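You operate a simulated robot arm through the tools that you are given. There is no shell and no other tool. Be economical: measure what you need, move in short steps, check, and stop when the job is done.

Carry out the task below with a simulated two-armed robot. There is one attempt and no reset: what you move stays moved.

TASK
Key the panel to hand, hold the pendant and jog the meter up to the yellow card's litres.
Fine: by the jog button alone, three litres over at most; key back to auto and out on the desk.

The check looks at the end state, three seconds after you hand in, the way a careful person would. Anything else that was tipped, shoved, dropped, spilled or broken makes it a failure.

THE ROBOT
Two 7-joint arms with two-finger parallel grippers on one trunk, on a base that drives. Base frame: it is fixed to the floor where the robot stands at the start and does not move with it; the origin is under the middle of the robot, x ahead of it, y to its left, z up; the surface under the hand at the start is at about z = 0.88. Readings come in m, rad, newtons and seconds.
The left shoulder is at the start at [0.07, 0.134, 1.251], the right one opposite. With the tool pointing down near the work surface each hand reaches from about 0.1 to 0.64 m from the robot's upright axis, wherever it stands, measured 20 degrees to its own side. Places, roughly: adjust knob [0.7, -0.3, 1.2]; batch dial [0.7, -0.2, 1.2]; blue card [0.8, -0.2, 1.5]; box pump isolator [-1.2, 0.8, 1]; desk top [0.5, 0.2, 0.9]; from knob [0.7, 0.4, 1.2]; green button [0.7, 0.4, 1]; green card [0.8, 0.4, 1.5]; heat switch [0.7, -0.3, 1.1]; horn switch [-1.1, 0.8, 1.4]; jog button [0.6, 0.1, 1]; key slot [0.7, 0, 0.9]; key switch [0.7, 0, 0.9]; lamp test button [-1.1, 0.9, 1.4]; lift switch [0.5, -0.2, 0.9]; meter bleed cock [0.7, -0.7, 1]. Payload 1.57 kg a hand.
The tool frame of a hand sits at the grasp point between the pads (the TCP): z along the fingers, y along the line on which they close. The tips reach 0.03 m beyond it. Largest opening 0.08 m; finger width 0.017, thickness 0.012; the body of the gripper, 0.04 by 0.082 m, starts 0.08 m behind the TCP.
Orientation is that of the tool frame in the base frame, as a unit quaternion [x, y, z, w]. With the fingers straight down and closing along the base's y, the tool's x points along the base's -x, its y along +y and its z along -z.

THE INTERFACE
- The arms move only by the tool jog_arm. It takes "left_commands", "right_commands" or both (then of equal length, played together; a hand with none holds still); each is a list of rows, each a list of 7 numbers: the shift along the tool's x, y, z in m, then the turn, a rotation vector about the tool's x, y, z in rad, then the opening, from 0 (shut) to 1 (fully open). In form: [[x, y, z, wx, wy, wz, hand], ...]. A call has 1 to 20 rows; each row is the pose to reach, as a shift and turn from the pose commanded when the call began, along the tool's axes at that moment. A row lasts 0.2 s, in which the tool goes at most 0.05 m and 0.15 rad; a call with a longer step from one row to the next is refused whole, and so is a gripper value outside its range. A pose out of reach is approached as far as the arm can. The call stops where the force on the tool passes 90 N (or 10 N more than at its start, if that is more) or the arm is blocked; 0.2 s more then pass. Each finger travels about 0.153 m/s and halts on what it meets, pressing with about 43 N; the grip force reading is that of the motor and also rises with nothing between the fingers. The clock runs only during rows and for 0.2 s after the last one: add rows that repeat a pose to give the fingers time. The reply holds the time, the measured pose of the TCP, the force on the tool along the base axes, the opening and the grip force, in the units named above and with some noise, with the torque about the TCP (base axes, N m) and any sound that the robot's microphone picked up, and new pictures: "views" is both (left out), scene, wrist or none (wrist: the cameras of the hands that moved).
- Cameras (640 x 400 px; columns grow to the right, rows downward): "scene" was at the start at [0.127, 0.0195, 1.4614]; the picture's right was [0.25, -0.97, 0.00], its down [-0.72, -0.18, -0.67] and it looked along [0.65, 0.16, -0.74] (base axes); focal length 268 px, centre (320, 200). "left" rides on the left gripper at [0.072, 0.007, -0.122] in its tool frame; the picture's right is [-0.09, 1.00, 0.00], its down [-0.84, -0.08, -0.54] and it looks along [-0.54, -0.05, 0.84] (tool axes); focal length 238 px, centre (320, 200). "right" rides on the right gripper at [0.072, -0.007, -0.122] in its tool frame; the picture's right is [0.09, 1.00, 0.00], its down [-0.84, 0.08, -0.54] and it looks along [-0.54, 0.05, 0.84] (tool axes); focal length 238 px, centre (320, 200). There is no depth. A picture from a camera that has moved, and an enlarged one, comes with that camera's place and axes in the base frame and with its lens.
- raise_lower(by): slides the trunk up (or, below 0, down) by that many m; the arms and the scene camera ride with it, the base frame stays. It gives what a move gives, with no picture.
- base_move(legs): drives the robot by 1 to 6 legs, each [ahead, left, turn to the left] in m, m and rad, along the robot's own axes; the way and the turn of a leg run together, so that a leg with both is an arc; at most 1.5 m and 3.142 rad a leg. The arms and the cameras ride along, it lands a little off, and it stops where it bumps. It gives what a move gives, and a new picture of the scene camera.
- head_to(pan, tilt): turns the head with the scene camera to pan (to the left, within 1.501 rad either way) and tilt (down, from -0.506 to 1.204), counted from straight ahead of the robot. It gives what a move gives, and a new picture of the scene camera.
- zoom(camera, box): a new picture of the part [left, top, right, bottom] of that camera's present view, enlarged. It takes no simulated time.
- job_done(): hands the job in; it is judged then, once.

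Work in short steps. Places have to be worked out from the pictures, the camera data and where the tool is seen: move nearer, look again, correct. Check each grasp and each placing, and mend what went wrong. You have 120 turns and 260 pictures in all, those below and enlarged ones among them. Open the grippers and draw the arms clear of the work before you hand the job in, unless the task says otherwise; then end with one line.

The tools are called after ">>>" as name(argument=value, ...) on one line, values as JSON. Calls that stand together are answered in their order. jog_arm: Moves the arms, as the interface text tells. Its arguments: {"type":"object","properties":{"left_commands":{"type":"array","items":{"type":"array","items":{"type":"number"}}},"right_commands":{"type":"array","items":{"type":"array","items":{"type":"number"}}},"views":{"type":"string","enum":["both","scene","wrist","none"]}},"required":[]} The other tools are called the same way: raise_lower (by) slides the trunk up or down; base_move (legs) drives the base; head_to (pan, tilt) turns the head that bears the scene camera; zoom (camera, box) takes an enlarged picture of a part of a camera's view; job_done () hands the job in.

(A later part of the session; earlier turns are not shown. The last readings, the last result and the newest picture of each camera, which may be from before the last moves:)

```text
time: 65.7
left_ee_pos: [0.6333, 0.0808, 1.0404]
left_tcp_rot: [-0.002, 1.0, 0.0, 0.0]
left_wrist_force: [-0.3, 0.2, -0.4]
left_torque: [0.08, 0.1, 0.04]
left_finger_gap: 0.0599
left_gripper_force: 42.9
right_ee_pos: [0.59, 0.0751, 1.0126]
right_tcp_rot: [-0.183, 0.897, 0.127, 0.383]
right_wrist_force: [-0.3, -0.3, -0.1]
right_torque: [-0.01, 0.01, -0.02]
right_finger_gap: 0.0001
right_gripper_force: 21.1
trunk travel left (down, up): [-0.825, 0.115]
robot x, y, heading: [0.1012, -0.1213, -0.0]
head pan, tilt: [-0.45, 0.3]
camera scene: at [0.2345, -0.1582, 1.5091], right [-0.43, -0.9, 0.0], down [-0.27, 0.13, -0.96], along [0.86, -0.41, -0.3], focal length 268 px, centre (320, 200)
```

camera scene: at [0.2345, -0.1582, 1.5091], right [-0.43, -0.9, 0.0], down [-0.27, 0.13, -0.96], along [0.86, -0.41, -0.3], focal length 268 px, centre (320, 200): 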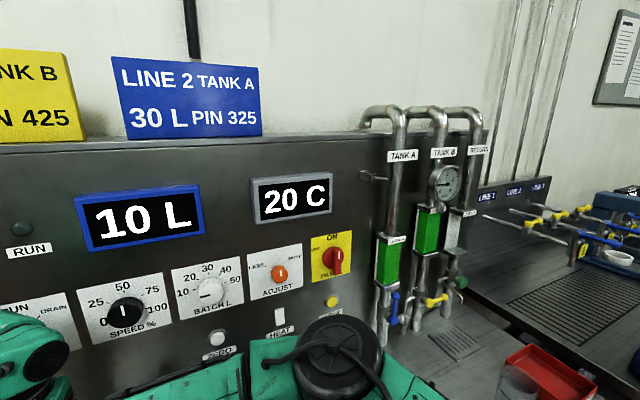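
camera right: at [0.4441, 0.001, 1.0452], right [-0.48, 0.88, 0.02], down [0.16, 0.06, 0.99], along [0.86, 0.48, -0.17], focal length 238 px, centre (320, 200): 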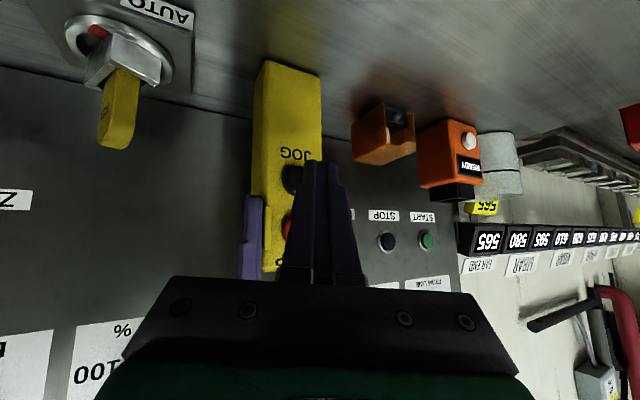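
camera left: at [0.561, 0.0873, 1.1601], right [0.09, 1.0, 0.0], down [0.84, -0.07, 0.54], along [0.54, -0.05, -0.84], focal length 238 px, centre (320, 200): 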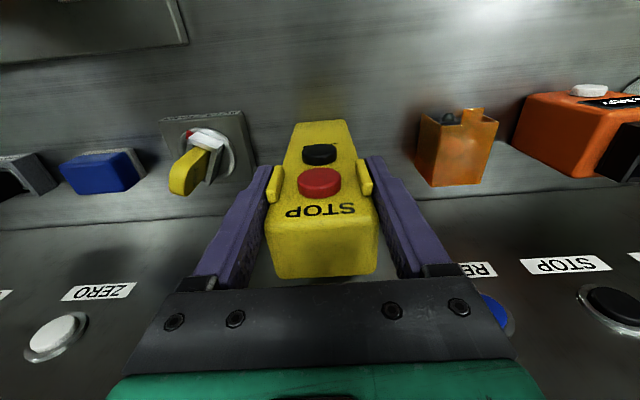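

No other litre meter exists, so the blue display it is; perhaps the pump ramps up. I look back and hold the button for longer, in ~2 s chunks.

>>> head_to(pan=0.2, tilt=0.45)

>>> jog_arm(right_commands=[[-0.0051, -0.0034, 0.0051, 0, 0, 0, 0], [-0.007, -0.0047, 0.007, 0, 0, 0, 0], [-0.007, -0.0047, 0.007, 0, 0, 0, 0], [-0.007, -0.0047, 0.007, 0, 0, 0, 0], [-0.007, -0.0047, 0.007, 0, 0, 0, 0], [-0.007, -0.0047, 0.007, 0, 0, 0, 0], [-0.007, -0.0047, 0.007, 0, 0, 0, 0], [-0.007, -0.0047, 0.007, 0, 0, 0, 0], [-0.007, -0.0047, 0.007, 0, 0, 0, 0], [-0.007, -0.0047, 0.007, 0, 0, 0, 0], [-0.007, -0.0047, 0.007, 0, 0, 0, 0], [-0.007, -0.0047, 0.007, 0, 0, 0, 0]], views="scene")

```text
time: 66.8
left_ee_pos: [0.6328, 0.0812, 1.038]
left_tcp_rot: [-0.002, 1.0, -0.001, 0.0]
left_wrist_force: [-0.3, 0.1, 0.8]
left_torque: [0.09, 0.06, -0.02]
left_finger_gap: 0.0599
left_gripper_force: 43.0
right_ee_pos: [0.5903, 0.0744, 1.0125]
right_tcp_rot: [-0.183, 0.896, 0.128, 0.383]
right_wrist_force: [0.4, -0.3, 0.2]
right_torque: [-0.02, -0.01, 0.0]
right_finger_gap: 0.0002
right_gripper_force: 21.4
trunk travel left (down, up): [-0.825, 0.115]
robot x, y, heading: [0.0987, -0.1208, 0.005]
head pan, tilt: [0.201, 0.45]
camera scene: at [0.2403, -0.0994, 1.4951], right [0.2, -0.98, 0.0], down [-0.43, -0.09, -0.9], along [0.88, 0.18, -0.44], focal length 268 px, centre (320, 200)
```

scene: 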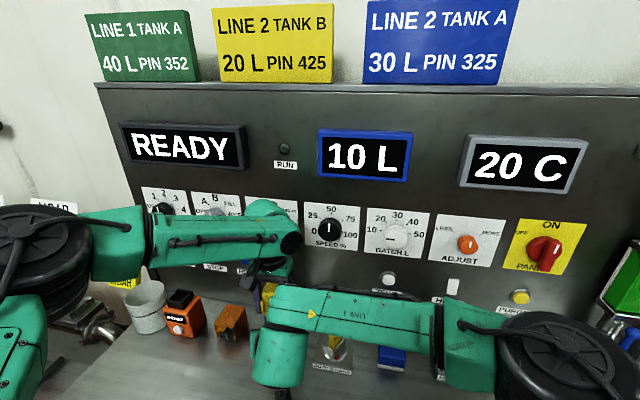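

```text
time: 69.3
left_ee_pos: [0.6341, 0.0817, 1.0382]
left_tcp_rot: [-0.002, 1.0, 0.0, 0.001]
left_wrist_force: [5.5, 1.0, -0.3]
left_torque: [0.04, -0.24, -0.04]
left_finger_gap: 0.0595
left_gripper_force: 43.4
right_ee_pos: [0.6012, 0.0758, 1.0123]
right_tcp_rot: [-0.183, 0.896, 0.127, 0.383]
right_wrist_force: [-3.8, -0.3, 0.1]
right_torque: [-0.01, 0.05, 0.0]
right_finger_gap: 0.0
right_gripper_force: 21.1
trunk travel left (down, up): [-0.825, 0.115]
robot x, y, heading: [0.0976, -0.1195, 0.003]
head pan, tilt: [0.201, 0.45]
heard: click
camera scene: at [0.2406, -0.0993, 1.4951], right [0.2, -0.98, 0.0], down [-0.43, -0.09, -0.9], along [0.88, 0.18, -0.44], focal length 268 px, centre (320, 200)
```

scene: 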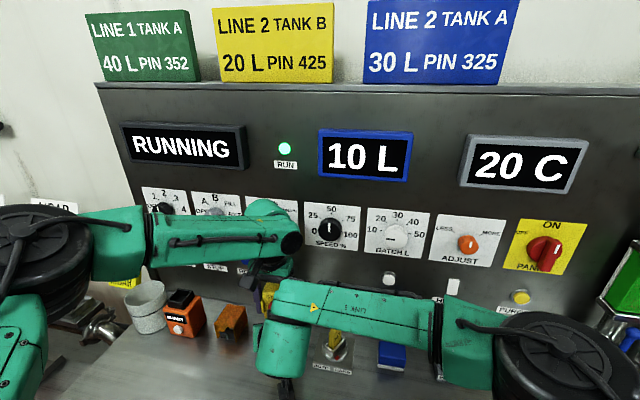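

Still 10 L after about 5 s of running in total. I keep holding for 4 s and watch.

>>> jog_arm(right_commands=[[0, 0, 0, 0, 0, 0, 0], [0, 0, 0, 0, 0, 0, 0], [0, 0, 0, 0, 0, 0, 0], [0, 0, 0, 0, 0, 0, 0], [0, 0, 0, 0, 0, 0, 0], [0, 0, 0, 0, 0, 0, 0], [0, 0, 0, 0, 0, 0, 0], [0, 0, 0, 0, 0, 0, 0], [0, 0, 0, 0, 0, 0, 0], [0, 0, 0, 0, 0, 0, 0], [0, 0, 0, 0, 0, 0, 0], [0, 0, 0, 0, 0, 0, 0], [0, 0, 0, 0, 0, 0, 0], [0, 0, 0, 0, 0, 0, 0], [0, 0, 0, 0, 0, 0, 0], [0, 0, 0, 0, 0, 0, 0], [0, 0, 0, 0, 0, 0, 0], [0, 0, 0, 0, 0, 0, 0], [0, 0, 0, 0, 0, 0, 0], [0, 0, 0, 0, 0, 0, 0]], views="scene")

>>> zoom(camera="scene", box=[300, 110, 500, 250])

```text
time: 73.5
left_ee_pos: [0.6326, 0.0811, 1.0386]
left_tcp_rot: [-0.002, 1.0, -0.001, 0.001]
left_wrist_force: [4.2, 0.4, 0.0]
left_torque: [0.07, -0.15, 0.0]
left_finger_gap: 0.0598
left_gripper_force: 42.9
right_ee_pos: [0.6007, 0.0746, 1.0131]
right_tcp_rot: [-0.183, 0.897, 0.127, 0.383]
right_wrist_force: [-4.3, -0.4, -0.1]
right_torque: [0.01, 0.05, -0.01]
right_finger_gap: 0.0001
right_gripper_force: 20.9
trunk travel left (down, up): [-0.825, 0.115]
robot x, y, heading: [0.0969, -0.1209, 0.004]
head pan, tilt: [0.201, 0.45]
camera scene: at [0.2403, -0.0994, 1.4951], right [0.2, -0.98, 0.0], down [-0.43, -0.09, -0.9], along [0.88, 0.18, -0.44], focal length 268 px, centre (320, 200)
```

scene: 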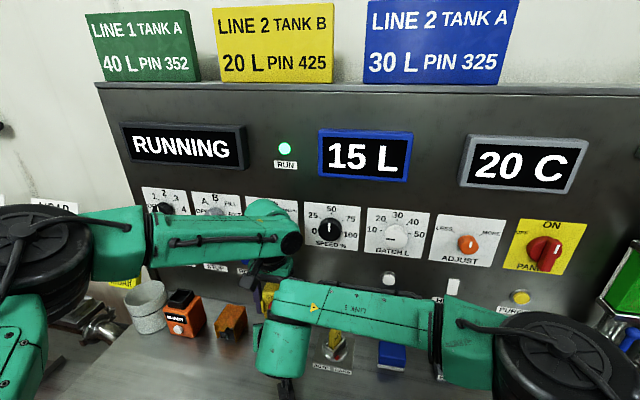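

```text
2.86 times, centred on (400, 180) of scene
camera zoom: at [0.2403, -0.0994, 1.4951], right [0.2, -0.98, 0.0], down [-0.43, -0.09, -0.9], along [0.88, 0.18, -0.44], focal length 766 px, centre (91, 257)
```

zoom: 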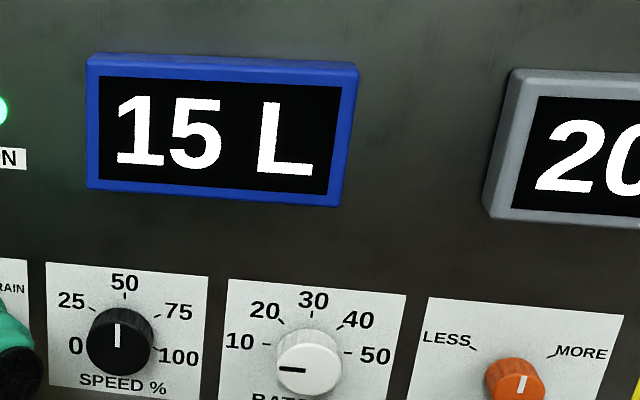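

15 L now: it ramps after a start delay. I continue in much shorter holds.

>>> jog_arm(right_commands=[[0, 0, 0, 0, 0, 0, 0]], views="scene")

```text
time: 74.0
left_ee_pos: [0.6341, 0.0821, 1.0388]
left_tcp_rot: [-0.001, 1.0, 0.0, 0.001]
left_wrist_force: [3.8, 0.4, -0.1]
left_torque: [0.1, -0.11, -0.02]
left_finger_gap: 0.0595
left_gripper_force: 42.9
right_ee_pos: [0.6009, 0.0747, 1.0126]
right_tcp_rot: [-0.182, 0.897, 0.126, 0.383]
right_wrist_force: [-4.1, 0.1, 0.1]
right_torque: [-0.03, 0.01, 0.04]
right_finger_gap: 0.0001
right_gripper_force: 21.2
trunk travel left (down, up): [-0.825, 0.115]
robot x, y, heading: [0.0997, -0.1164, 0.005]
head pan, tilt: [0.201, 0.45]
camera scene: at [0.2403, -0.0994, 1.4951], right [0.2, -0.98, 0.0], down [-0.43, -0.09, -0.9], along [0.88, 0.18, -0.44], focal length 268 px, centre (320, 200)
```

scene: 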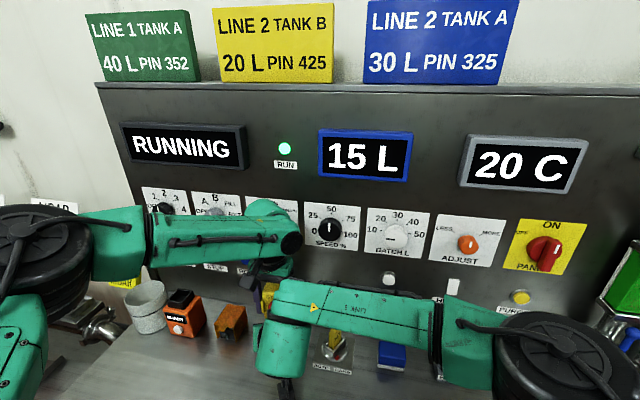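

>>> jog_arm(right_commands=[[0, 0, 0, 0, 0, 0, 0], [0, 0, 0, 0, 0, 0, 0]], views="scene")

```text
time: 74.5
left_ee_pos: [0.634, 0.0822, 1.0379]
left_tcp_rot: [0.0, 1.0, -0.002, 0.002]
left_wrist_force: [3.4, 0.0, -0.8]
left_torque: [0.04, -0.12, -0.01]
left_finger_gap: 0.0593
left_gripper_force: 43.3
right_ee_pos: [0.6014, 0.0752, 1.0134]
right_tcp_rot: [-0.182, 0.897, 0.126, 0.383]
right_wrist_force: [-5.2, 0.0, -0.3]
right_torque: [0.02, 0.05, 0.04]
right_finger_gap: 0.0
right_gripper_force: 21.4
trunk travel left (down, up): [-0.825, 0.115]
robot x, y, heading: [0.1026, -0.1151, 0.005]
head pan, tilt: [0.201, 0.45]
camera scene: at [0.2403, -0.0994, 1.4951], right [0.2, -0.98, 0.0], down [-0.43, -0.09, -0.9], along [0.88, 0.18, -0.44], focal length 268 px, centre (320, 200)
```

scene: 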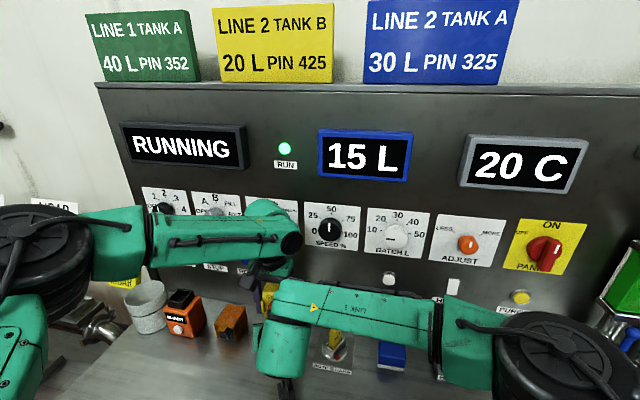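

The display seems to count in 5 L steps (held at 15 for over a second). I continue in small holds to time the change to 20.

>>> jog_arm(right_commands=[[0, 0, 0, 0, 0, 0, 0], [0, 0, 0, 0, 0, 0, 0], [0, 0, 0, 0, 0, 0, 0]], views="scene")

```text
time: 75.3
left_ee_pos: [0.6342, 0.0801, 1.0387]
left_tcp_rot: [-0.003, 1.0, -0.001, 0.002]
left_wrist_force: [3.3, -0.4, 0.5]
left_torque: [0.02, -0.05, 0.04]
left_finger_gap: 0.0598
left_gripper_force: 42.7
right_ee_pos: [0.6011, 0.0737, 1.0134]
right_tcp_rot: [-0.183, 0.897, 0.127, 0.383]
right_wrist_force: [-2.8, -0.3, -0.2]
right_torque: [0.01, 0.09, -0.01]
right_finger_gap: 0.0001
right_gripper_force: 21.3
trunk travel left (down, up): [-0.825, 0.115]
robot x, y, heading: [0.1014, -0.1203, 0.002]
head pan, tilt: [0.201, 0.45]
camera scene: at [0.2403, -0.0994, 1.4951], right [0.2, -0.98, 0.0], down [-0.43, -0.09, -0.9], along [0.88, 0.18, -0.44], focal length 268 px, centre (320, 200)
```

scene: 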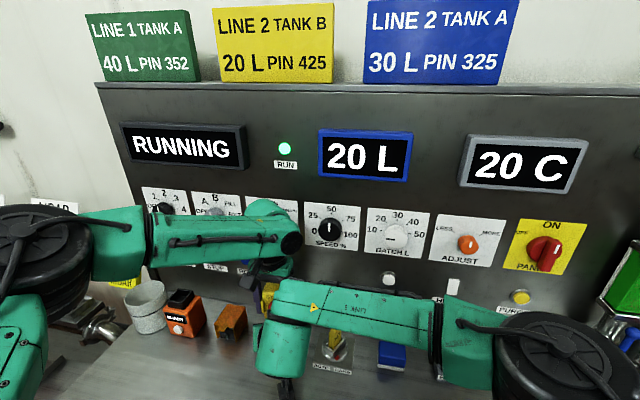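

It changed to 20 L between 74.5 and 75.3 s. Total run time (~10.4 s) and the 15 L timing fit ~1 L/s with a display that shows whole 5 L reached, so the true value is just over 20. I release at once.

>>> jog_arm(right_commands=[[0.0128, 0.0085, -0.0128, 0, 0, 0, 0], [0.0192, 0.0128, -0.0192, 0, 0, 0, 0], [0.0256, 0.017, -0.0256, 0, 0, 0, 0]], views="scene")

```text
time: 76.2
left_ee_pos: [0.6339, 0.0811, 1.0389]
left_tcp_rot: [-0.002, 1.0, 0.0, 0.0]
left_wrist_force: [-0.1, 0.6, -0.2]
left_torque: [0.06, 0.13, 0.02]
left_finger_gap: 0.0597
left_gripper_force: 43.2
right_ee_pos: [0.562, 0.0747, 1.014]
right_tcp_rot: [-0.182, 0.897, 0.127, 0.383]
right_wrist_force: [0.3, 0.2, -0.3]
right_torque: [0.01, 0.01, -0.02]
right_finger_gap: 0.0
right_gripper_force: 21.8
trunk travel left (down, up): [-0.825, 0.115]
robot x, y, heading: [0.0975, -0.1191, 0.003]
head pan, tilt: [0.201, 0.45]
camera scene: at [0.24, -0.0995, 1.4952], right [0.2, -0.98, 0.0], down [-0.43, -0.09, -0.9], along [0.88, 0.18, -0.44], focal length 268 px, centre (320, 200)
```

scene: 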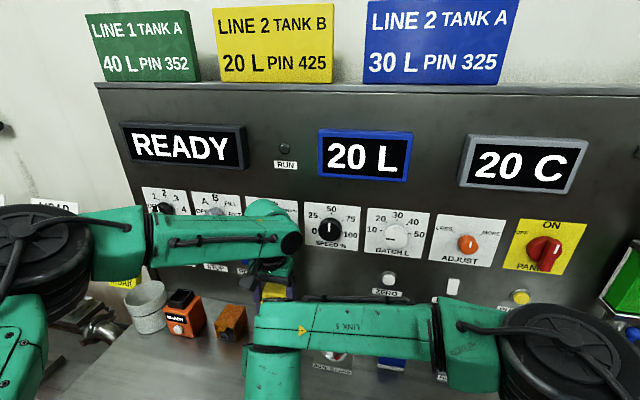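

Meter reads 20 L, READY. Now I withdraw the right hand along the way it came.

>>> jog_arm(right_commands=[[0.0088, -0.0205, -0.029, 0, 0, 0, 0], [0.0175, -0.041, -0.058, 0, 0, 0, 0], [0.026, -0.0615, -0.087, 0, 0, 0, 0], [0.035, -0.082, -0.1166, 0, 0, 0, 0], [0.037, -0.109, -0.1444, 0.07, -0.008, 0.064, 0], [0.039, -0.136, -0.172, 0.14, -0.016, 0.128, 0], [0.041, -0.163, -0.2, 0.21, -0.024, 0.192, 0], [0.0427, -0.19, -0.2276, 0.279, -0.033, 0.257, 0]], views="none")

```text
time: 78.0
left_ee_pos: [0.6325, 0.0813, 1.0388]
left_tcp_rot: [-0.002, 1.0, 0.0, 0.001]
left_wrist_force: [0.0, -0.7, 0.7]
left_torque: [0.03, 0.07, 0.02]
left_finger_gap: 0.0597
left_gripper_force: 43.1
right_ee_pos: [0.4684, -0.1927, 1.1171]
right_tcp_rot: [-0.009, 0.914, 0.051, 0.402]
right_wrist_force: [-0.4, 0.5, -0.6]
right_torque: [0.02, -0.03, -0.01]
right_finger_gap: 0.0
right_gripper_force: 21.3
trunk travel left (down, up): [-0.825, 0.115]
robot x, y, heading: [0.1001, -0.1211, 0.0]
head pan, tilt: [0.201, 0.45]
```

Now I straighten the right hand to point down, and release the pendant with the left: open, then straight up, then back.

>>> jog_arm(left_commands=[[0, 0, 0, 0, 0, 0, 0.85], [0, 0, 0, 0, 0, 0, 1], [0, 0, 0, 0, 0, 0, 1], [0, 0, -0.02, 0, 0, 0, 1], [0, 0, -0.05, 0, 0, 0, 1], [0, 0, -0.08, 0, 0, 0, 1], [0, 0, -0.11, 0, 0, 0, 1], [0.03, 0, -0.11, 0, 0, 0, 1], [0.07, 0.02, -0.11, 0, 0, 0, 1], [0.11, 0.04, -0.11, 0, 0, 0, 1], [0.15, 0.06, -0.11, 0, 0, 0, 1]], right_commands=[[-0.004, 0, -0.004, 0.0175, 0.138, 0.003, 0], [-0.008, 0, -0.008, 0.035, 0.276, 0.006, 0], [-0.012, 0.001, -0.012, 0.0525, 0.414, 0.009, 0], [-0.016, 0.002, -0.016, 0.07, 0.552, 0.012, 0], [-0.02, 0.003, -0.02, 0.0875, 0.69, 0.0155, 0.3], [-0.022, 0.003, -0.02, 0.105, 0.829, 0.0186, 0.6], [-0.022, 0.003, -0.02, 0.105, 0.829, 0.0186, 1], [-0.022, 0.003, -0.02, 0.105, 0.829, 0.0186, 1], [-0.022, 0.003, -0.02, 0.105, 0.829, 0.0186, 1], [-0.022, 0.003, -0.02, 0.105, 0.829, 0.0186, 1], [-0.022, 0.003, -0.02, 0.105, 0.829, 0.0186, 1]], views="scene")

>>> zoom(camera="left", box=[220, 60, 420, 220])

```text
time: 80.3
left_ee_pos: [0.4793, 0.1412, 1.1467]
left_tcp_rot: [-0.002, 1.0, -0.002, 0.002]
left_wrist_force: [0.1, -0.3, -0.1]
left_torque: [-0.02, -0.03, -0.02]
left_finger_gap: 0.0802
left_gripper_force: 0.1
right_ee_pos: [0.4654, -0.1881, 1.1497]
right_tcp_rot: [0.0, 1.0, 0.0, -0.002]
right_wrist_force: [-0.1, 0.1, -0.2]
right_torque: [-0.02, 0.01, -0.01]
right_finger_gap: 0.0801
right_gripper_force: 0.0
trunk travel left (down, up): [-0.825, 0.115]
robot x, y, heading: [0.1019, -0.1198, 0.0]
head pan, tilt: [0.201, 0.45]
camera scene: at [0.237, -0.0979, 1.4955], right [0.2, -0.98, 0.0], down [-0.42, -0.09, -0.9], along [0.88, 0.18, -0.43], focal length 268 px, centre (320, 200)
```

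scene: 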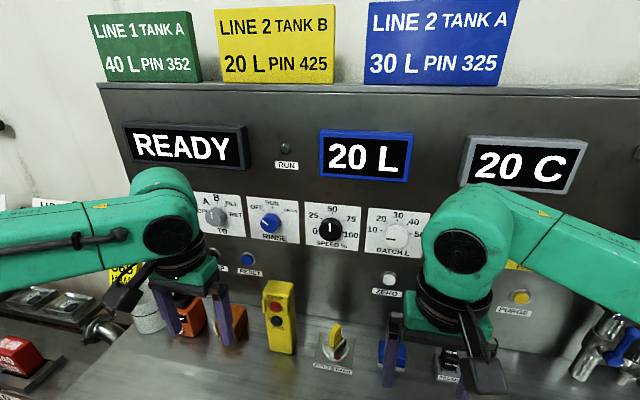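

```text
2.50 times, centred on (320, 140) of left
camera zoom: at [0.4072, 0.1474, 1.268], right [0.09, 1.0, 0.0], down [0.83, -0.07, 0.55], along [0.54, -0.05, -0.84], focal length 596 px, centre (320, 350)
```

zoom: 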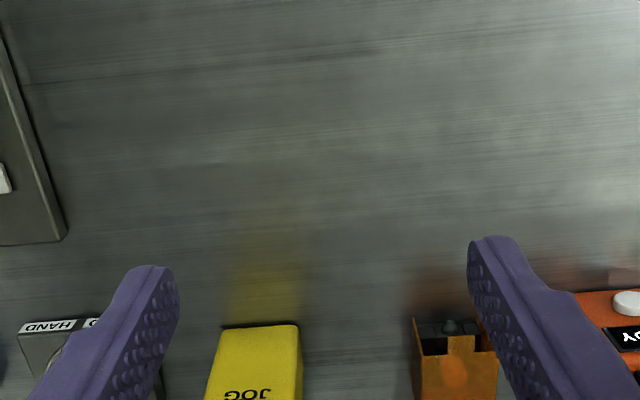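

The pendant stands upright and undisturbed. I drive the base back left to where the right hand worked on the key, and look at it.

>>> base_move(legs=[[0, 0.12, 0]])

>>> head_to(pan=0.0, tilt=0.85)

>>> zoom(camera="scene", box=[302, 165, 382, 225])

>>> zoom(camera="right", box=[220, 140, 460, 290])

```text
time: 81.6
left_ee_pos: [0.4823, 0.2557, 1.1467]
left_tcp_rot: [-0.001, 1.0, 0.001, 0.0]
left_wrist_force: [0.2, -0.7, -0.2]
left_torque: [0.02, -0.01, 0.02]
left_finger_gap: 0.0799
left_gripper_force: 0.0
right_ee_pos: [0.4681, -0.0711, 1.1488]
right_tcp_rot: [-0.001, 1.0, 0.001, -0.002]
right_wrist_force: [0.4, -0.5, -0.2]
right_torque: [0.02, -0.03, -0.02]
right_finger_gap: 0.0801
right_gripper_force: 0.1
trunk travel left (down, up): [-0.825, 0.115]
robot x, y, heading: [0.1008, 0.0004, 0.005]
head pan, tilt: [0.201, 0.45]
camera scene: at [0.2392, 0.0167, 1.4952], right [0.2, -0.98, 0.0], down [-0.43, -0.09, -0.9], along [0.88, 0.18, -0.43], focal length 268 px, centre (320, 200)
```

scene: 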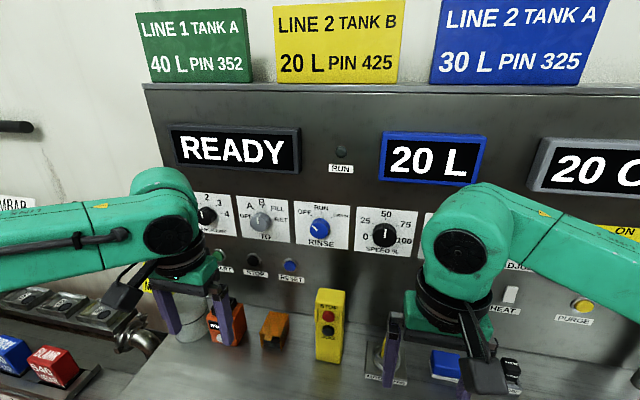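

```text
time: 82.5
left_ee_pos: [0.4812, 0.2607, 1.1459]
left_tcp_rot: [-0.002, 1.0, -0.001, 0.001]
left_wrist_force: [0.1, -0.2, 0.5]
left_torque: [-0.02, 0.02, 0.02]
left_finger_gap: 0.0799
left_gripper_force: 0.0
right_ee_pos: [0.4683, -0.07, 1.148]
right_tcp_rot: [-0.001, 1.0, 0.0, -0.003]
right_wrist_force: [0.2, 0.3, -0.1]
right_torque: [-0.02, 0.01, -0.03]
right_finger_gap: 0.08
right_gripper_force: 0.0
trunk travel left (down, up): [-0.825, 0.115]
robot x, y, heading: [0.0952, -0.0001, 0.006]
head pan, tilt: [0.0, 0.85]
camera scene: at [0.2278, 0.0025, 1.4608], right [0.0, -1.0, 0.0], down [-0.75, 0.0, -0.66], along [0.66, 0.0, -0.75], focal length 268 px, centre (320, 200)
```

scene: 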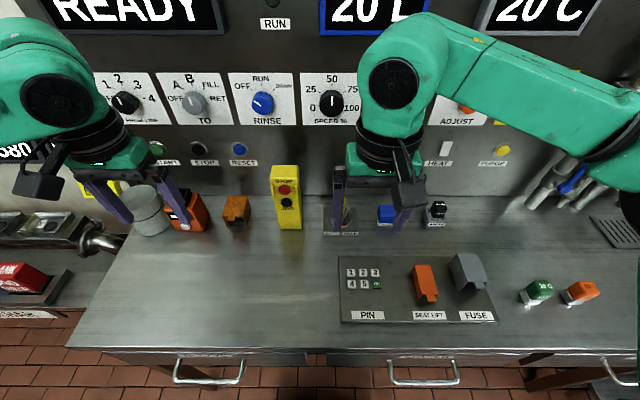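

```text
6.67 times, centred on (342, 195) of scene
camera zoom: at [0.2278, 0.0025, 1.4608], right [0.0, -1.0, 0.0], down [-0.75, 0.0, -0.66], along [0.66, 0.0, -0.75], focal length 1788 px, centre (173, 233)
```

zoom: 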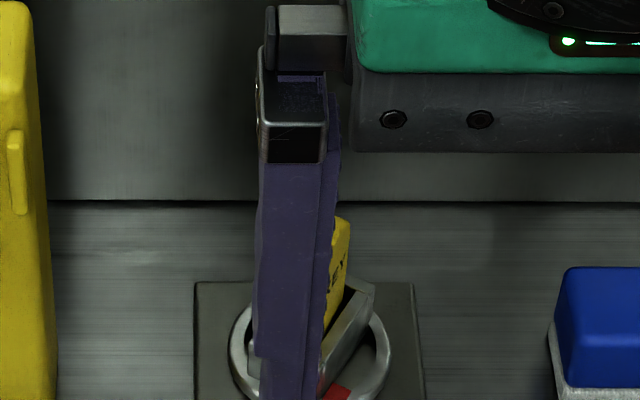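

```text
2.67 times, centred on (340, 215) of right
camera zoom: at [0.3969, -0.0753, 1.2706], right [-0.09, 1.0, 0.0], down [0.84, 0.08, 0.54], along [0.53, 0.05, -0.84], focal length 636 px, centre (267, 160)
```

zoom: 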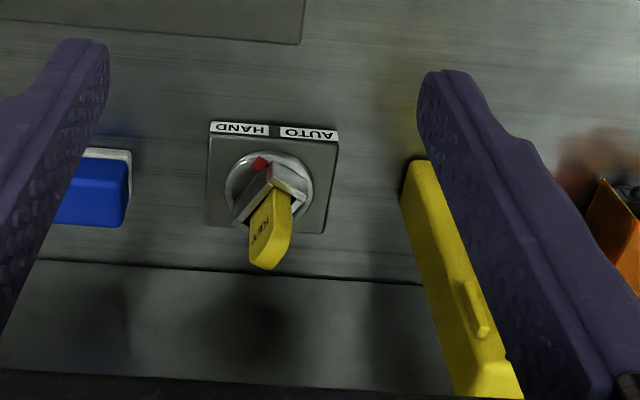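

HAND key angle is ~60°; gripping its faces needs the hand turned ~0.52 rad clockwise. I go to hover above it with that turn and check the alignment.

>>> jog_arm(right_commands=[[-0.037, 0.004, 0.003, 0, 0, 0.1, 1], [-0.074, 0.008, 0.008, 0, 0, 0.21, 1], [-0.111, 0.012, 0.013, 0, 0, 0.32, 1], [-0.148, 0.016, 0.018, 0, 0, 0.42, 1], [-0.184, 0.02, 0.028, 0, 0, 0.52, 1], [-0.184, 0.02, 0.028, 0, 0, 0.52, 1]], views="none")

>>> zoom(camera="right", box=[240, 40, 400, 200])

>>> zoom(camera="scene", box=[302, 165, 382, 225])

```text
time: 83.9
left_ee_pos: [0.4808, 0.2589, 1.1469]
left_tcp_rot: [-0.001, 1.0, 0.0, 0.001]
left_wrist_force: [-1.6, 0.9, -0.3]
left_torque: [0.05, -0.03, -0.02]
left_finger_gap: 0.0798
left_gripper_force: 0.2
right_ee_pos: [0.6498, -0.0496, 1.1211]
right_tcp_rot: [0.257, 0.966, 0.0, -0.003]
right_wrist_force: [-0.7, 0.0, -0.3]
right_torque: [-0.02, -0.03, 0.01]
right_finger_gap: 0.08
right_gripper_force: 0.1
trunk travel left (down, up): [-0.825, 0.115]
robot x, y, heading: [0.0976, 0.003, 0.001]
head pan, tilt: [0.0, 0.85]
```

```text
2.50 times, centred on (320, 120) of right
camera zoom: at [0.5851, -0.0193, 1.2427], right [0.41, 0.91, 0.0], down [0.77, -0.35, 0.54], along [0.49, -0.22, -0.84], focal length 596 px, centre (320, 400)
```

zoom: 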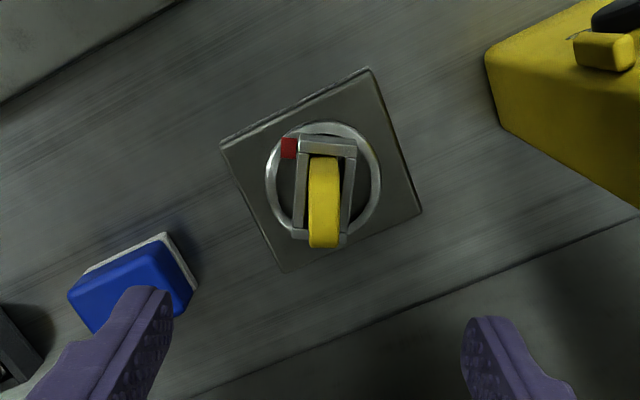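

```text
6.67 times, centred on (342, 195) of scene
camera zoom: at [0.2271, 0.001, 1.4608], right [0.0, -1.0, 0.0], down [-0.75, 0.0, -0.66], along [0.66, 0.0, -0.75], focal length 1788 px, centre (173, 233)
```

zoom: 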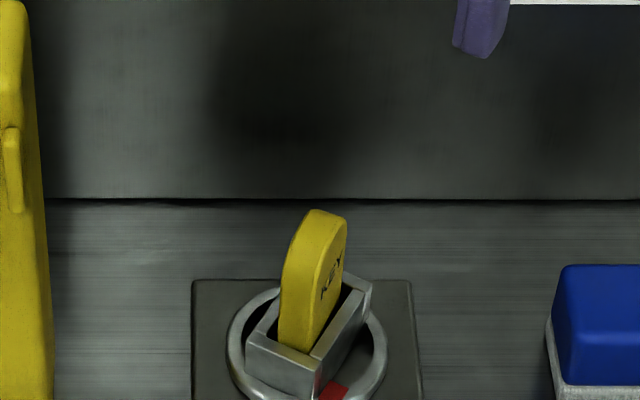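

The key faces line up with the fingers. I lower and grip.

>>> jog_arm(right_commands=[[0, 0, 0.035, 0, 0, 0, 1], [0, 0, 0.07, 0, 0, 0, 1], [0, 0, 0.105, 0, 0, 0, 1], [0, 0, 0.12, 0, 0, 0, 1], [0, 0, 0.136, 0, 0, 0, 1], [0, 0, 0.136, 0, 0, 0, 0.5], [0, 0, 0.136, 0, 0, 0, 0.1], [0, 0, 0.136, 0, 0, 0, 0], [0, 0, 0.136, 0, 0, 0, 0]], views="none")

>>> zoom(camera="scene", box=[262, 150, 382, 240])

```text
time: 85.9
left_ee_pos: [0.4831, 0.2605, 1.1462]
left_tcp_rot: [-0.001, 1.0, 0.0, 0.001]
left_wrist_force: [0.4, 0.4, 0.5]
left_torque: [0.0, -0.01, 0.0]
left_finger_gap: 0.0801
left_gripper_force: 0.0
right_ee_pos: [0.651, -0.0493, 0.9827]
right_tcp_rot: [0.256, 0.967, 0.0, -0.003]
right_wrist_force: [0.2, -0.1, 0.4]
right_torque: [-0.02, 0.04, 0.01]
right_finger_gap: 0.0128
right_gripper_force: 29.5
trunk travel left (down, up): [-0.825, 0.115]
robot x, y, heading: [0.0973, -0.0004, 0.0]
head pan, tilt: [0.0, 0.85]
```

```text
4.44 times, centred on (322, 195) of scene
camera zoom: at [0.2278, 0.0015, 1.4607], right [0.0, -1.0, 0.0], down [-0.75, 0.0, -0.66], along [0.66, 0.0, -0.75], focal length 1192 px, centre (311, 222)
```

zoom: 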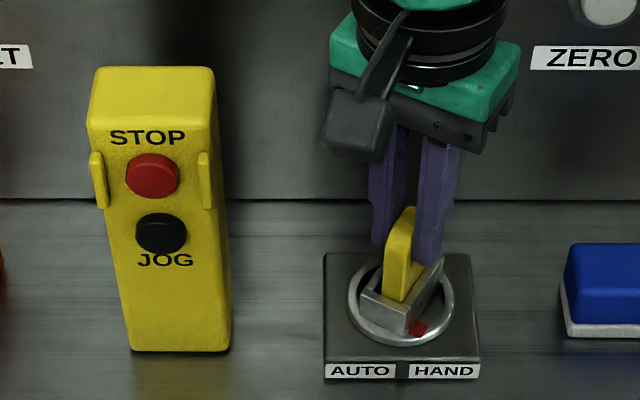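

Gripped well (0.0128). Now I turn clockwise back to AUTO by ~1.05 rad.

>>> jog_arm(right_commands=[[0, 0, 0, 0, 0, 0.12, 0], [0, 0, 0, 0, 0, 0.24, 0], [0, 0, 0, 0, 0, 0.36, 0], [0, 0, 0, 0, 0, 0.48, 0], [0, 0, 0, 0, 0, 0.6, 0], [0, 0, 0, 0, 0, 0.72, 0], [0, 0, 0, 0, 0, 0.84, 0], [0, 0, 0, 0, 0, 0.96, 0], [0, 0, 0, 0, 0, 1.06, 0], [0, 0, 0, 0, 0, 1.06, 0]], views="none")

>>> zoom(camera="scene", box=[262, 150, 382, 240])

```text
time: 88.1
left_ee_pos: [0.4827, 0.2597, 1.1452]
left_tcp_rot: [-0.002, 1.0, -0.001, 0.0]
left_wrist_force: [0.3, -0.1, 0.1]
left_torque: [0.01, 0.0, -0.01]
left_finger_gap: 0.0802
left_gripper_force: 0.1
right_ee_pos: [0.6521, -0.0484, 0.9836]
right_tcp_rot: [0.71, 0.705, -0.001, -0.002]
right_wrist_force: [7.3, 3.2, 4.8]
right_torque: [0.15, -0.48, 0.1]
right_finger_gap: 0.0127
right_gripper_force: 29.6
trunk travel left (down, up): [-0.825, 0.115]
robot x, y, heading: [0.0972, 0.0002, 0.002]
head pan, tilt: [0.0, 0.85]
```

```text
4.44 times, centred on (322, 195) of scene
camera zoom: at [0.2293, 0.0025, 1.4606], right [0.0, -1.0, 0.0], down [-0.75, 0.0, -0.66], along [0.66, 0.0, -0.75], focal length 1192 px, centre (311, 222)
```

zoom: 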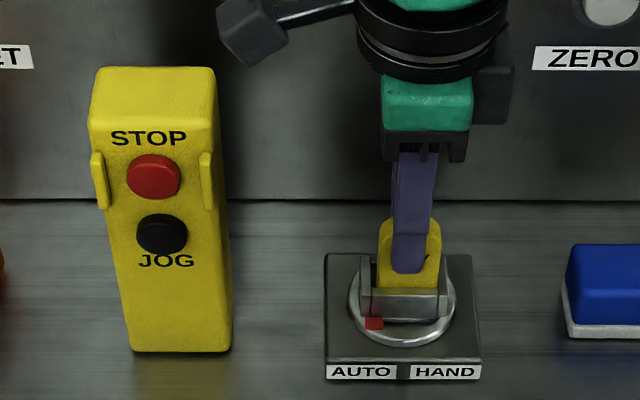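

The mark is back at AUTO. I lift the key straight out.

>>> jog_arm(right_commands=[[0, 0, -0.008, 0, 0, 0, 0], [0, 0, -0.016, 0, 0, 0, 0], [0, 0, -0.03, 0, 0, 0, 0], [0, 0, -0.06, 0, 0, 0, 0], [0, 0, -0.1, 0, 0, 0, 0]], views="none")

>>> zoom(camera="scene", box=[262, 135, 382, 225])

```text
time: 89.3
left_ee_pos: [0.482, 0.2595, 1.1462]
left_tcp_rot: [-0.002, 1.0, -0.002, 0.001]
left_wrist_force: [-0.3, -0.2, -0.1]
left_torque: [0.01, -0.02, -0.02]
left_finger_gap: 0.0801
left_gripper_force: 0.0
right_ee_pos: [0.6522, -0.0476, 1.0829]
right_tcp_rot: [0.709, 0.705, -0.003, -0.003]
right_wrist_force: [0.1, 0.6, 0.3]
right_torque: [0.01, 0.01, -0.02]
right_finger_gap: 0.0128
right_gripper_force: 29.4
trunk travel left (down, up): [-0.825, 0.115]
robot x, y, heading: [0.1001, 0.0027, 0.006]
head pan, tilt: [0.0, 0.85]
```

```text
4.44 times, centred on (322, 180) of scene
camera zoom: at [0.2275, 0.0021, 1.4607], right [0.0, -1.0, 0.0], down [-0.75, 0.0, -0.66], along [0.66, 0.0, -0.75], focal length 1192 px, centre (311, 289)
```

zoom: 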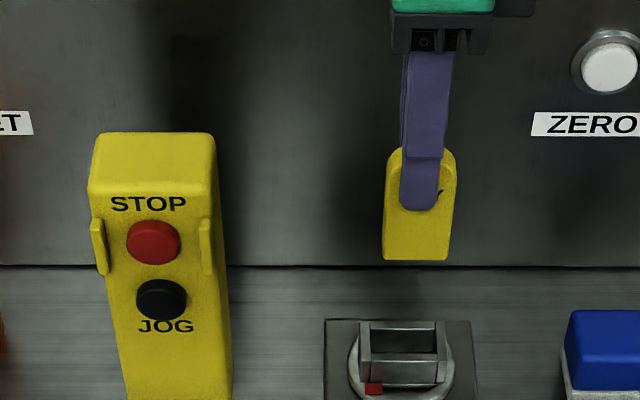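

Key is out, knob at AUTO. I carry it back to its old free spot on the desk (~0.48, 0.09), unwinding the wrist on the way.

>>> jog_arm(right_commands=[[0, -0.034, 0, 0, 0, -0.14, 0], [0, -0.068, 0, 0, 0, -0.28, 0], [0, -0.102, 0, 0, 0, -0.42, 0], [0, -0.137, 0, 0, 0, -0.56, 0], [0, -0.172, 0, 0, 0, -0.7, 0], [0.034, -0.172, 0, 0, 0, -0.845, 0], [0.068, -0.172, 0, 0, 0, -0.99, 0], [0.102, -0.172, 0.01, 0, 0, -1.135, 0], [0.138, -0.172, 0.02, 0, 0, -1.28, 0], [0.138, -0.172, 0.04, 0, 0, -1.425, 0], [0.138, -0.172, 0.06, 0, 0, -1.57, 0], [0.138, -0.172, 0.08, 0, 0, -1.57, 0], [0.138, -0.172, 0.1, 0, 0, -1.57, 0]])

>>> zoom(camera="right", box=[240, 80, 400, 200])

>>> zoom(camera="scene", box=[240, 210, 340, 290])

```text
time: 92.1
left_ee_pos: [0.4827, 0.2591, 1.1463]
left_tcp_rot: [-0.003, 1.0, 0.0, 0.0]
left_wrist_force: [0.0, 0.0, 0.5]
left_torque: [-0.01, -0.02, 0.0]
left_finger_gap: 0.0797
left_gripper_force: 0.0
right_ee_pos: [0.4803, 0.0895, 0.9843]
right_tcp_rot: [0.004, 1.0, 0.0, -0.003]
right_wrist_force: [0.1, 0.3, -0.3]
right_torque: [-0.02, 0.01, 0.0]
right_finger_gap: 0.0127
right_gripper_force: 29.5
trunk travel left (down, up): [-0.825, 0.115]
robot x, y, heading: [0.0992, -0.0028, 0.002]
head pan, tilt: [0.0, 0.85]
camera scene: at [0.2281, 0.0013, 1.4607], right [0.0, -1.0, 0.0], down [-0.75, 0.0, -0.66], along [0.66, 0.0, -0.75], focal length 268 px, centre (320, 200)
camera right: at [0.4093, 0.0837, 1.1053], right [-0.08, 1.0, 0.0], down [0.84, 0.07, 0.54], along [0.54, 0.05, -0.84], focal length 238 px, centre (320, 200)
```

scene: 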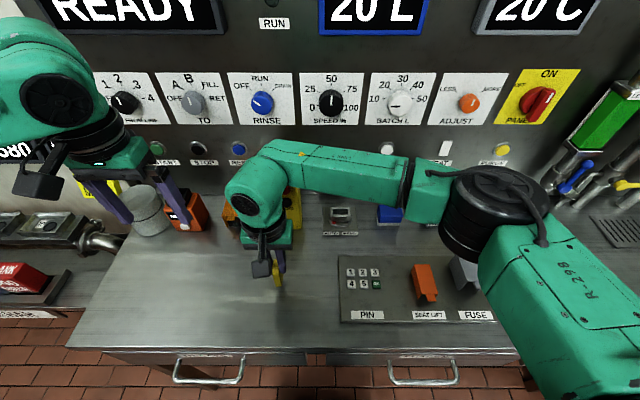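
right: 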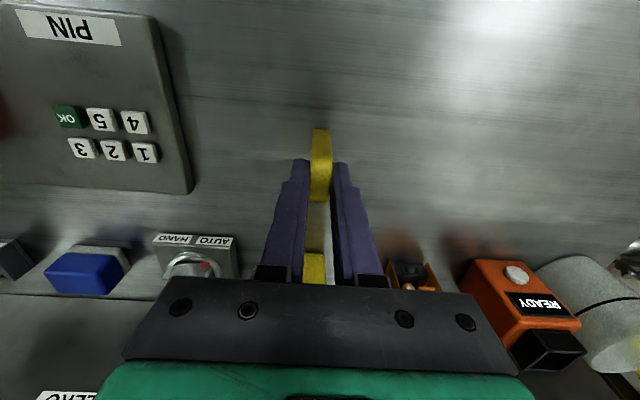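

```text
3.33 times, centred on (320, 140) of right
camera zoom: at [0.4093, 0.0837, 1.1053], right [-0.08, 1.0, 0.0], down [0.84, 0.07, 0.54], along [0.54, 0.05, -0.84], focal length 794 px, centre (320, 400)
```

zoom: 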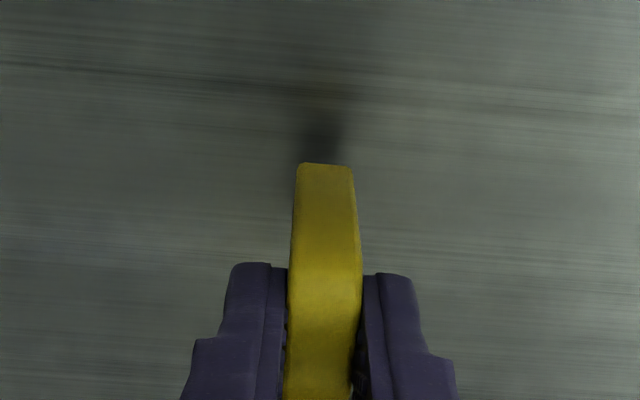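

```text
5.00 times, centred on (290, 250) of scene
camera zoom: at [0.2281, 0.0013, 1.4607], right [0.0, -1.0, 0.0], down [-0.75, 0.0, -0.66], along [0.66, 0.0, -0.75], focal length 1341 px, centre (470, -50)
```

zoom: 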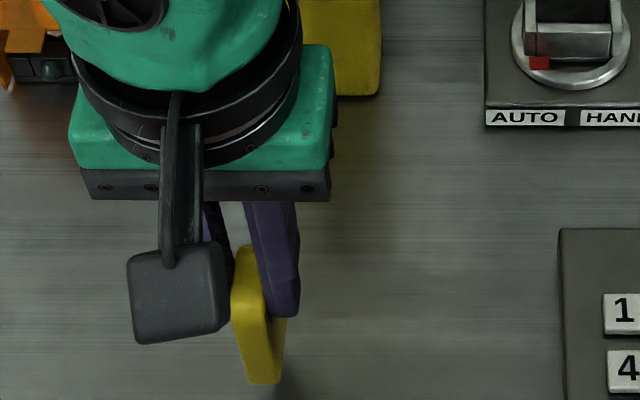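

The key hangs upright over a free spot, about 2.5 cm up. I lower slowly to contact.

>>> jog_arm(right_commands=[[0, 0, 0.008, 0, 0, 0, 0], [0, 0, 0.016, 0, 0, 0, 0], [0, 0, 0.021, 0, 0, 0, 0], [0, 0, 0.021, 0, 0, 0, 0]], views="none")

>>> zoom(camera="scene", box=[240, 230, 340, 310])

```text
time: 93.1
left_ee_pos: [0.4825, 0.2595, 1.1467]
left_tcp_rot: [-0.002, 1.0, 0.001, 0.001]
left_wrist_force: [-0.1, -0.1, -1.0]
left_torque: [-0.01, -0.01, -0.02]
left_finger_gap: 0.0801
left_gripper_force: 0.1
right_ee_pos: [0.4808, 0.0892, 0.9638]
right_tcp_rot: [0.004, 1.0, 0.001, -0.003]
right_wrist_force: [0.3, -0.1, 0.0]
right_torque: [0.0, 0.0, -0.03]
right_finger_gap: 0.0128
right_gripper_force: 29.7
trunk travel left (down, up): [-0.825, 0.115]
robot x, y, heading: [0.0977, 0.0, 0.002]
head pan, tilt: [0.0, 0.85]
```

```text
5.00 times, centred on (290, 270) of scene
camera zoom: at [0.2278, 0.0016, 1.4607], right [0.0, -1.0, 0.0], down [-0.75, 0.0, -0.66], along [0.66, 0.0, -0.75], focal length 1341 px, centre (470, -150)
```

zoom: 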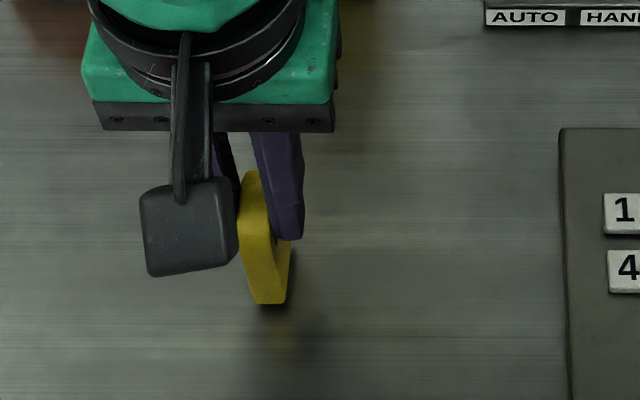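

>>> jog_arm(right_commands=[[0, 0, 0.003, 0, 0, 0, 0], [0, 0, 0.006, 0, 0, 0, 0], [0, 0, 0.008, 0, 0, 0, 0]], views="none")

>>> zoom(camera="scene", box=[240, 230, 340, 310])

```text
time: 93.9
left_ee_pos: [0.4814, 0.2587, 1.1477]
left_tcp_rot: [-0.001, 1.0, 0.0, 0.001]
left_wrist_force: [0.1, -0.1, 0.0]
left_torque: [-0.01, 0.0, -0.02]
left_finger_gap: 0.0803
left_gripper_force: 0.0
right_ee_pos: [0.481, 0.0906, 0.9568]
right_tcp_rot: [0.004, 1.0, 0.002, -0.001]
right_wrist_force: [2.8, -0.8, 10.7]
right_torque: [-0.04, -0.25, -0.02]
right_finger_gap: 0.0129
right_gripper_force: 29.7
trunk travel left (down, up): [-0.825, 0.115]
robot x, y, heading: [0.0985, 0.0012, 0.001]
head pan, tilt: [0.0, 0.85]
```

```text
5.00 times, centred on (290, 270) of scene
camera zoom: at [0.2263, 0.0009, 1.4611], right [0.0, -1.0, 0.0], down [-0.75, 0.0, -0.66], along [0.66, 0.0, -0.75], focal length 1341 px, centre (470, -150)
```

zoom: 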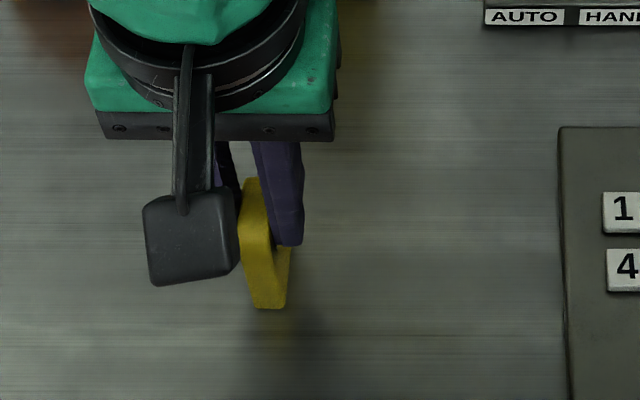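

Contact (10.7 N up). I ease 1.5 mm, open, wait, and lift straight up.

>>> jog_arm(right_commands=[[0, 0, -0.001, 0, 0, 0, 0], [0, 0, -0.001, 0, 0, 0, 0.25], [0, 0, -0.001, 0, 0, 0, 0.6], [0, 0, -0.001, 0, 0, 0, 1], [0, 0, -0.001, 0, 0, 0, 1], [0, 0, -0.03, 0, 0, 0, 1], [0, 0, -0.07, 0, 0, 0, 1], [0, 0, -0.11, 0, 0, 0, 1], [0, 0, -0.15, 0, 0, 0, 1], [0, -0.04, -0.17, 0, 0, 0, 1], [0, -0.09, -0.18, 0, 0, 0, 1], [0, -0.14, -0.18, 0, 0, 0, 1], [0.02, -0.18, -0.18, 0, 0, 0, 1], [0.04, -0.22, -0.18, 0, 0, 0, 1], [0.06, -0.26, -0.18, 0, 0, 0, 1], [0.06, -0.3, -0.18, 0, 0, 0, 1]])

>>> zoom(camera="scene", box=[220, 150, 380, 300])

```text
refused: row 11 steps farther than a row can; nothing moved
```

```text
2.67 times, centred on (300, 225) of scene
camera zoom: at [0.2263, 0.0009, 1.4611], right [0.0, -1.0, 0.0], down [-0.75, 0.0, -0.66], along [0.66, 0.0, -0.75], focal length 715 px, centre (373, 133)
```

zoom: 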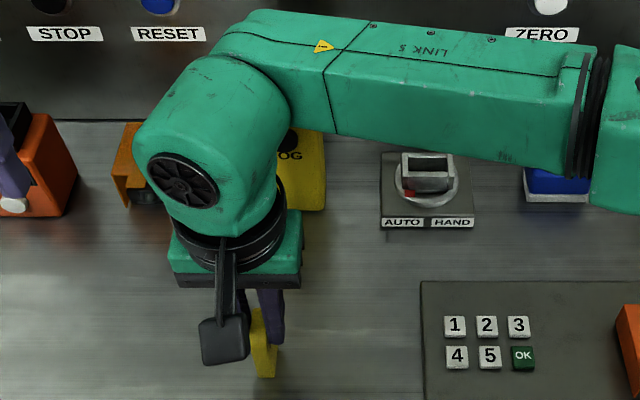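

One row was a little too long; I resend with shorter steps.

>>> jog_arm(right_commands=[[0, 0, -0.001, 0, 0, 0, 0], [0, 0, -0.001, 0, 0, 0, 0.25], [0, 0, -0.001, 0, 0, 0, 0.6], [0, 0, -0.001, 0, 0, 0, 1], [0, 0, -0.001, 0, 0, 0, 1], [0, 0, -0.03, 0, 0, 0, 1], [0, 0, -0.07, 0, 0, 0, 1], [0, 0, -0.11, 0, 0, 0, 1], [0, 0, -0.15, 0, 0, 0, 1], [0, -0.03, -0.17, 0, 0, 0, 1], [0, -0.07, -0.18, 0, 0, 0, 1], [0, -0.11, -0.18, 0, 0, 0, 1], [0.02, -0.15, -0.18, 0, 0, 0, 1], [0.04, -0.19, -0.18, 0, 0, 0, 1], [0.05, -0.23, -0.18, 0, 0, 0, 1], [0.05, -0.27, -0.18, 0, 0, 0, 1], [0.05, -0.3, -0.18, 0, 0, 0, 1]])

>>> zoom(camera="scene", box=[220, 150, 380, 300])

```text
time: 97.5
left_ee_pos: [0.481, 0.258, 1.1467]
left_tcp_rot: [-0.002, 1.0, 0.0, 0.001]
left_wrist_force: [-1.1, 0.2, 0.4]
left_torque: [0.04, 0.0, -0.02]
left_finger_gap: 0.0802
left_gripper_force: 0.0
right_ee_pos: [0.426, -0.213, 1.1349]
right_tcp_rot: [0.004, 1.0, 0.0, -0.002]
right_wrist_force: [-0.2, -0.6, -0.5]
right_torque: [0.01, -0.04, 0.01]
right_finger_gap: 0.0798
right_gripper_force: 0.1
trunk travel left (down, up): [-0.825, 0.115]
robot x, y, heading: [0.0969, 0.0002, 0.004]
head pan, tilt: [0.0, 0.85]
camera scene: at [0.2267, 0.0, 1.4608], right [0.0, -1.0, 0.0], down [-0.75, 0.0, -0.66], along [0.66, 0.0, -0.75], focal length 268 px, centre (320, 200)
camera right: at [0.3547, -0.2189, 1.257], right [-0.08, 1.0, 0.0], down [0.84, 0.07, 0.54], along [0.54, 0.05, -0.84], focal length 238 px, centre (320, 200)
```

scene: 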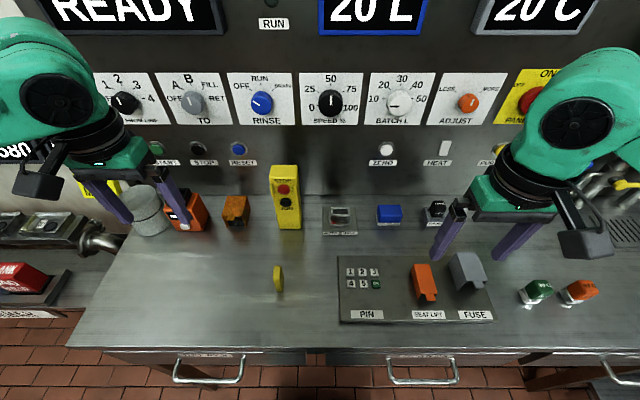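
right: 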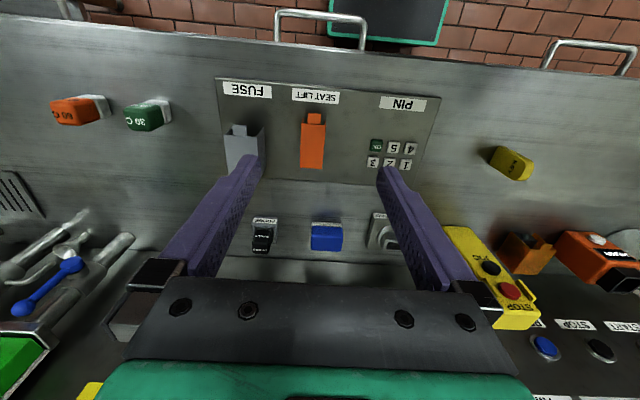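

```text
2.67 times, centred on (300, 225) of scene
camera zoom: at [0.2267, 0.0, 1.4608], right [0.0, -1.0, 0.0], down [-0.75, 0.0, -0.66], along [0.66, 0.0, -0.75], focal length 715 px, centre (373, 133)
```

zoom: 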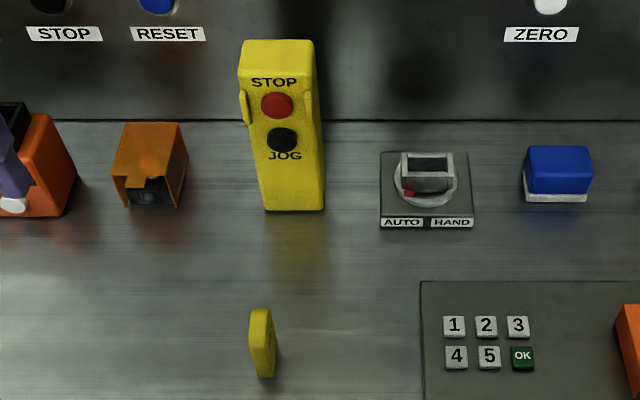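

Key stands on the desk, switch at AUTO, pendant upright. I draw the left hand clear and check the meter one last time.

>>> jog_arm(left_commands=[[0.03, 0, -0.02, 0, 0, 0, 1], [0.06, 0, -0.04, 0, 0, 0, 1], [0.09, 0, -0.05, 0, 0, 0, 1]], views="none")

>>> head_to(pan=0.0, tilt=0.6)

```text
time: 98.3
left_ee_pos: [0.3907, 0.2588, 1.1959]
left_tcp_rot: [-0.002, 1.0, -0.001, 0.002]
left_wrist_force: [-0.6, 0.2, -0.1]
left_torque: [0.01, -0.01, 0.0]
left_finger_gap: 0.08
left_gripper_force: 0.0
right_ee_pos: [0.4247, -0.2123, 1.1353]
right_tcp_rot: [0.005, 1.0, 0.0, -0.003]
right_wrist_force: [0.1, -0.6, 0.4]
right_torque: [0.0, 0.04, 0.03]
right_finger_gap: 0.0797
right_gripper_force: 0.1
trunk travel left (down, up): [-0.825, 0.115]
robot x, y, heading: [0.0956, 0.0019, 0.0]
head pan, tilt: [0.0, 0.85]
```

```text
time: 99.0
left_ee_pos: [0.3925, 0.2573, 1.1967]
left_tcp_rot: [-0.002, 1.0, 0.0, 0.001]
left_wrist_force: [-0.1, 0.0, -0.1]
left_torque: [-0.01, 0.03, 0.0]
left_finger_gap: 0.0799
left_gripper_force: 0.0
right_ee_pos: [0.4273, -0.2108, 1.1353]
right_tcp_rot: [0.004, 1.0, 0.001, -0.003]
right_wrist_force: [1.1, -0.2, 0.3]
right_torque: [-0.01, -0.04, 0.0]
right_finger_gap: 0.0798
right_gripper_force: 0.2
trunk travel left (down, up): [-0.825, 0.115]
robot x, y, heading: [0.0974, -0.0003, 0.006]
head pan, tilt: [0.0, 0.6]
camera scene: at [0.2381, 0.0016, 1.4815], right [0.0, -1.0, 0.0], down [-0.57, 0.0, -0.82], along [0.82, 0.0, -0.57], focal length 268 px, centre (320, 200)
```

scene: 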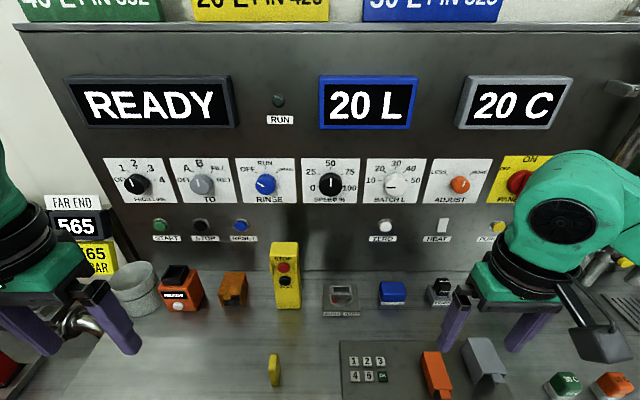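

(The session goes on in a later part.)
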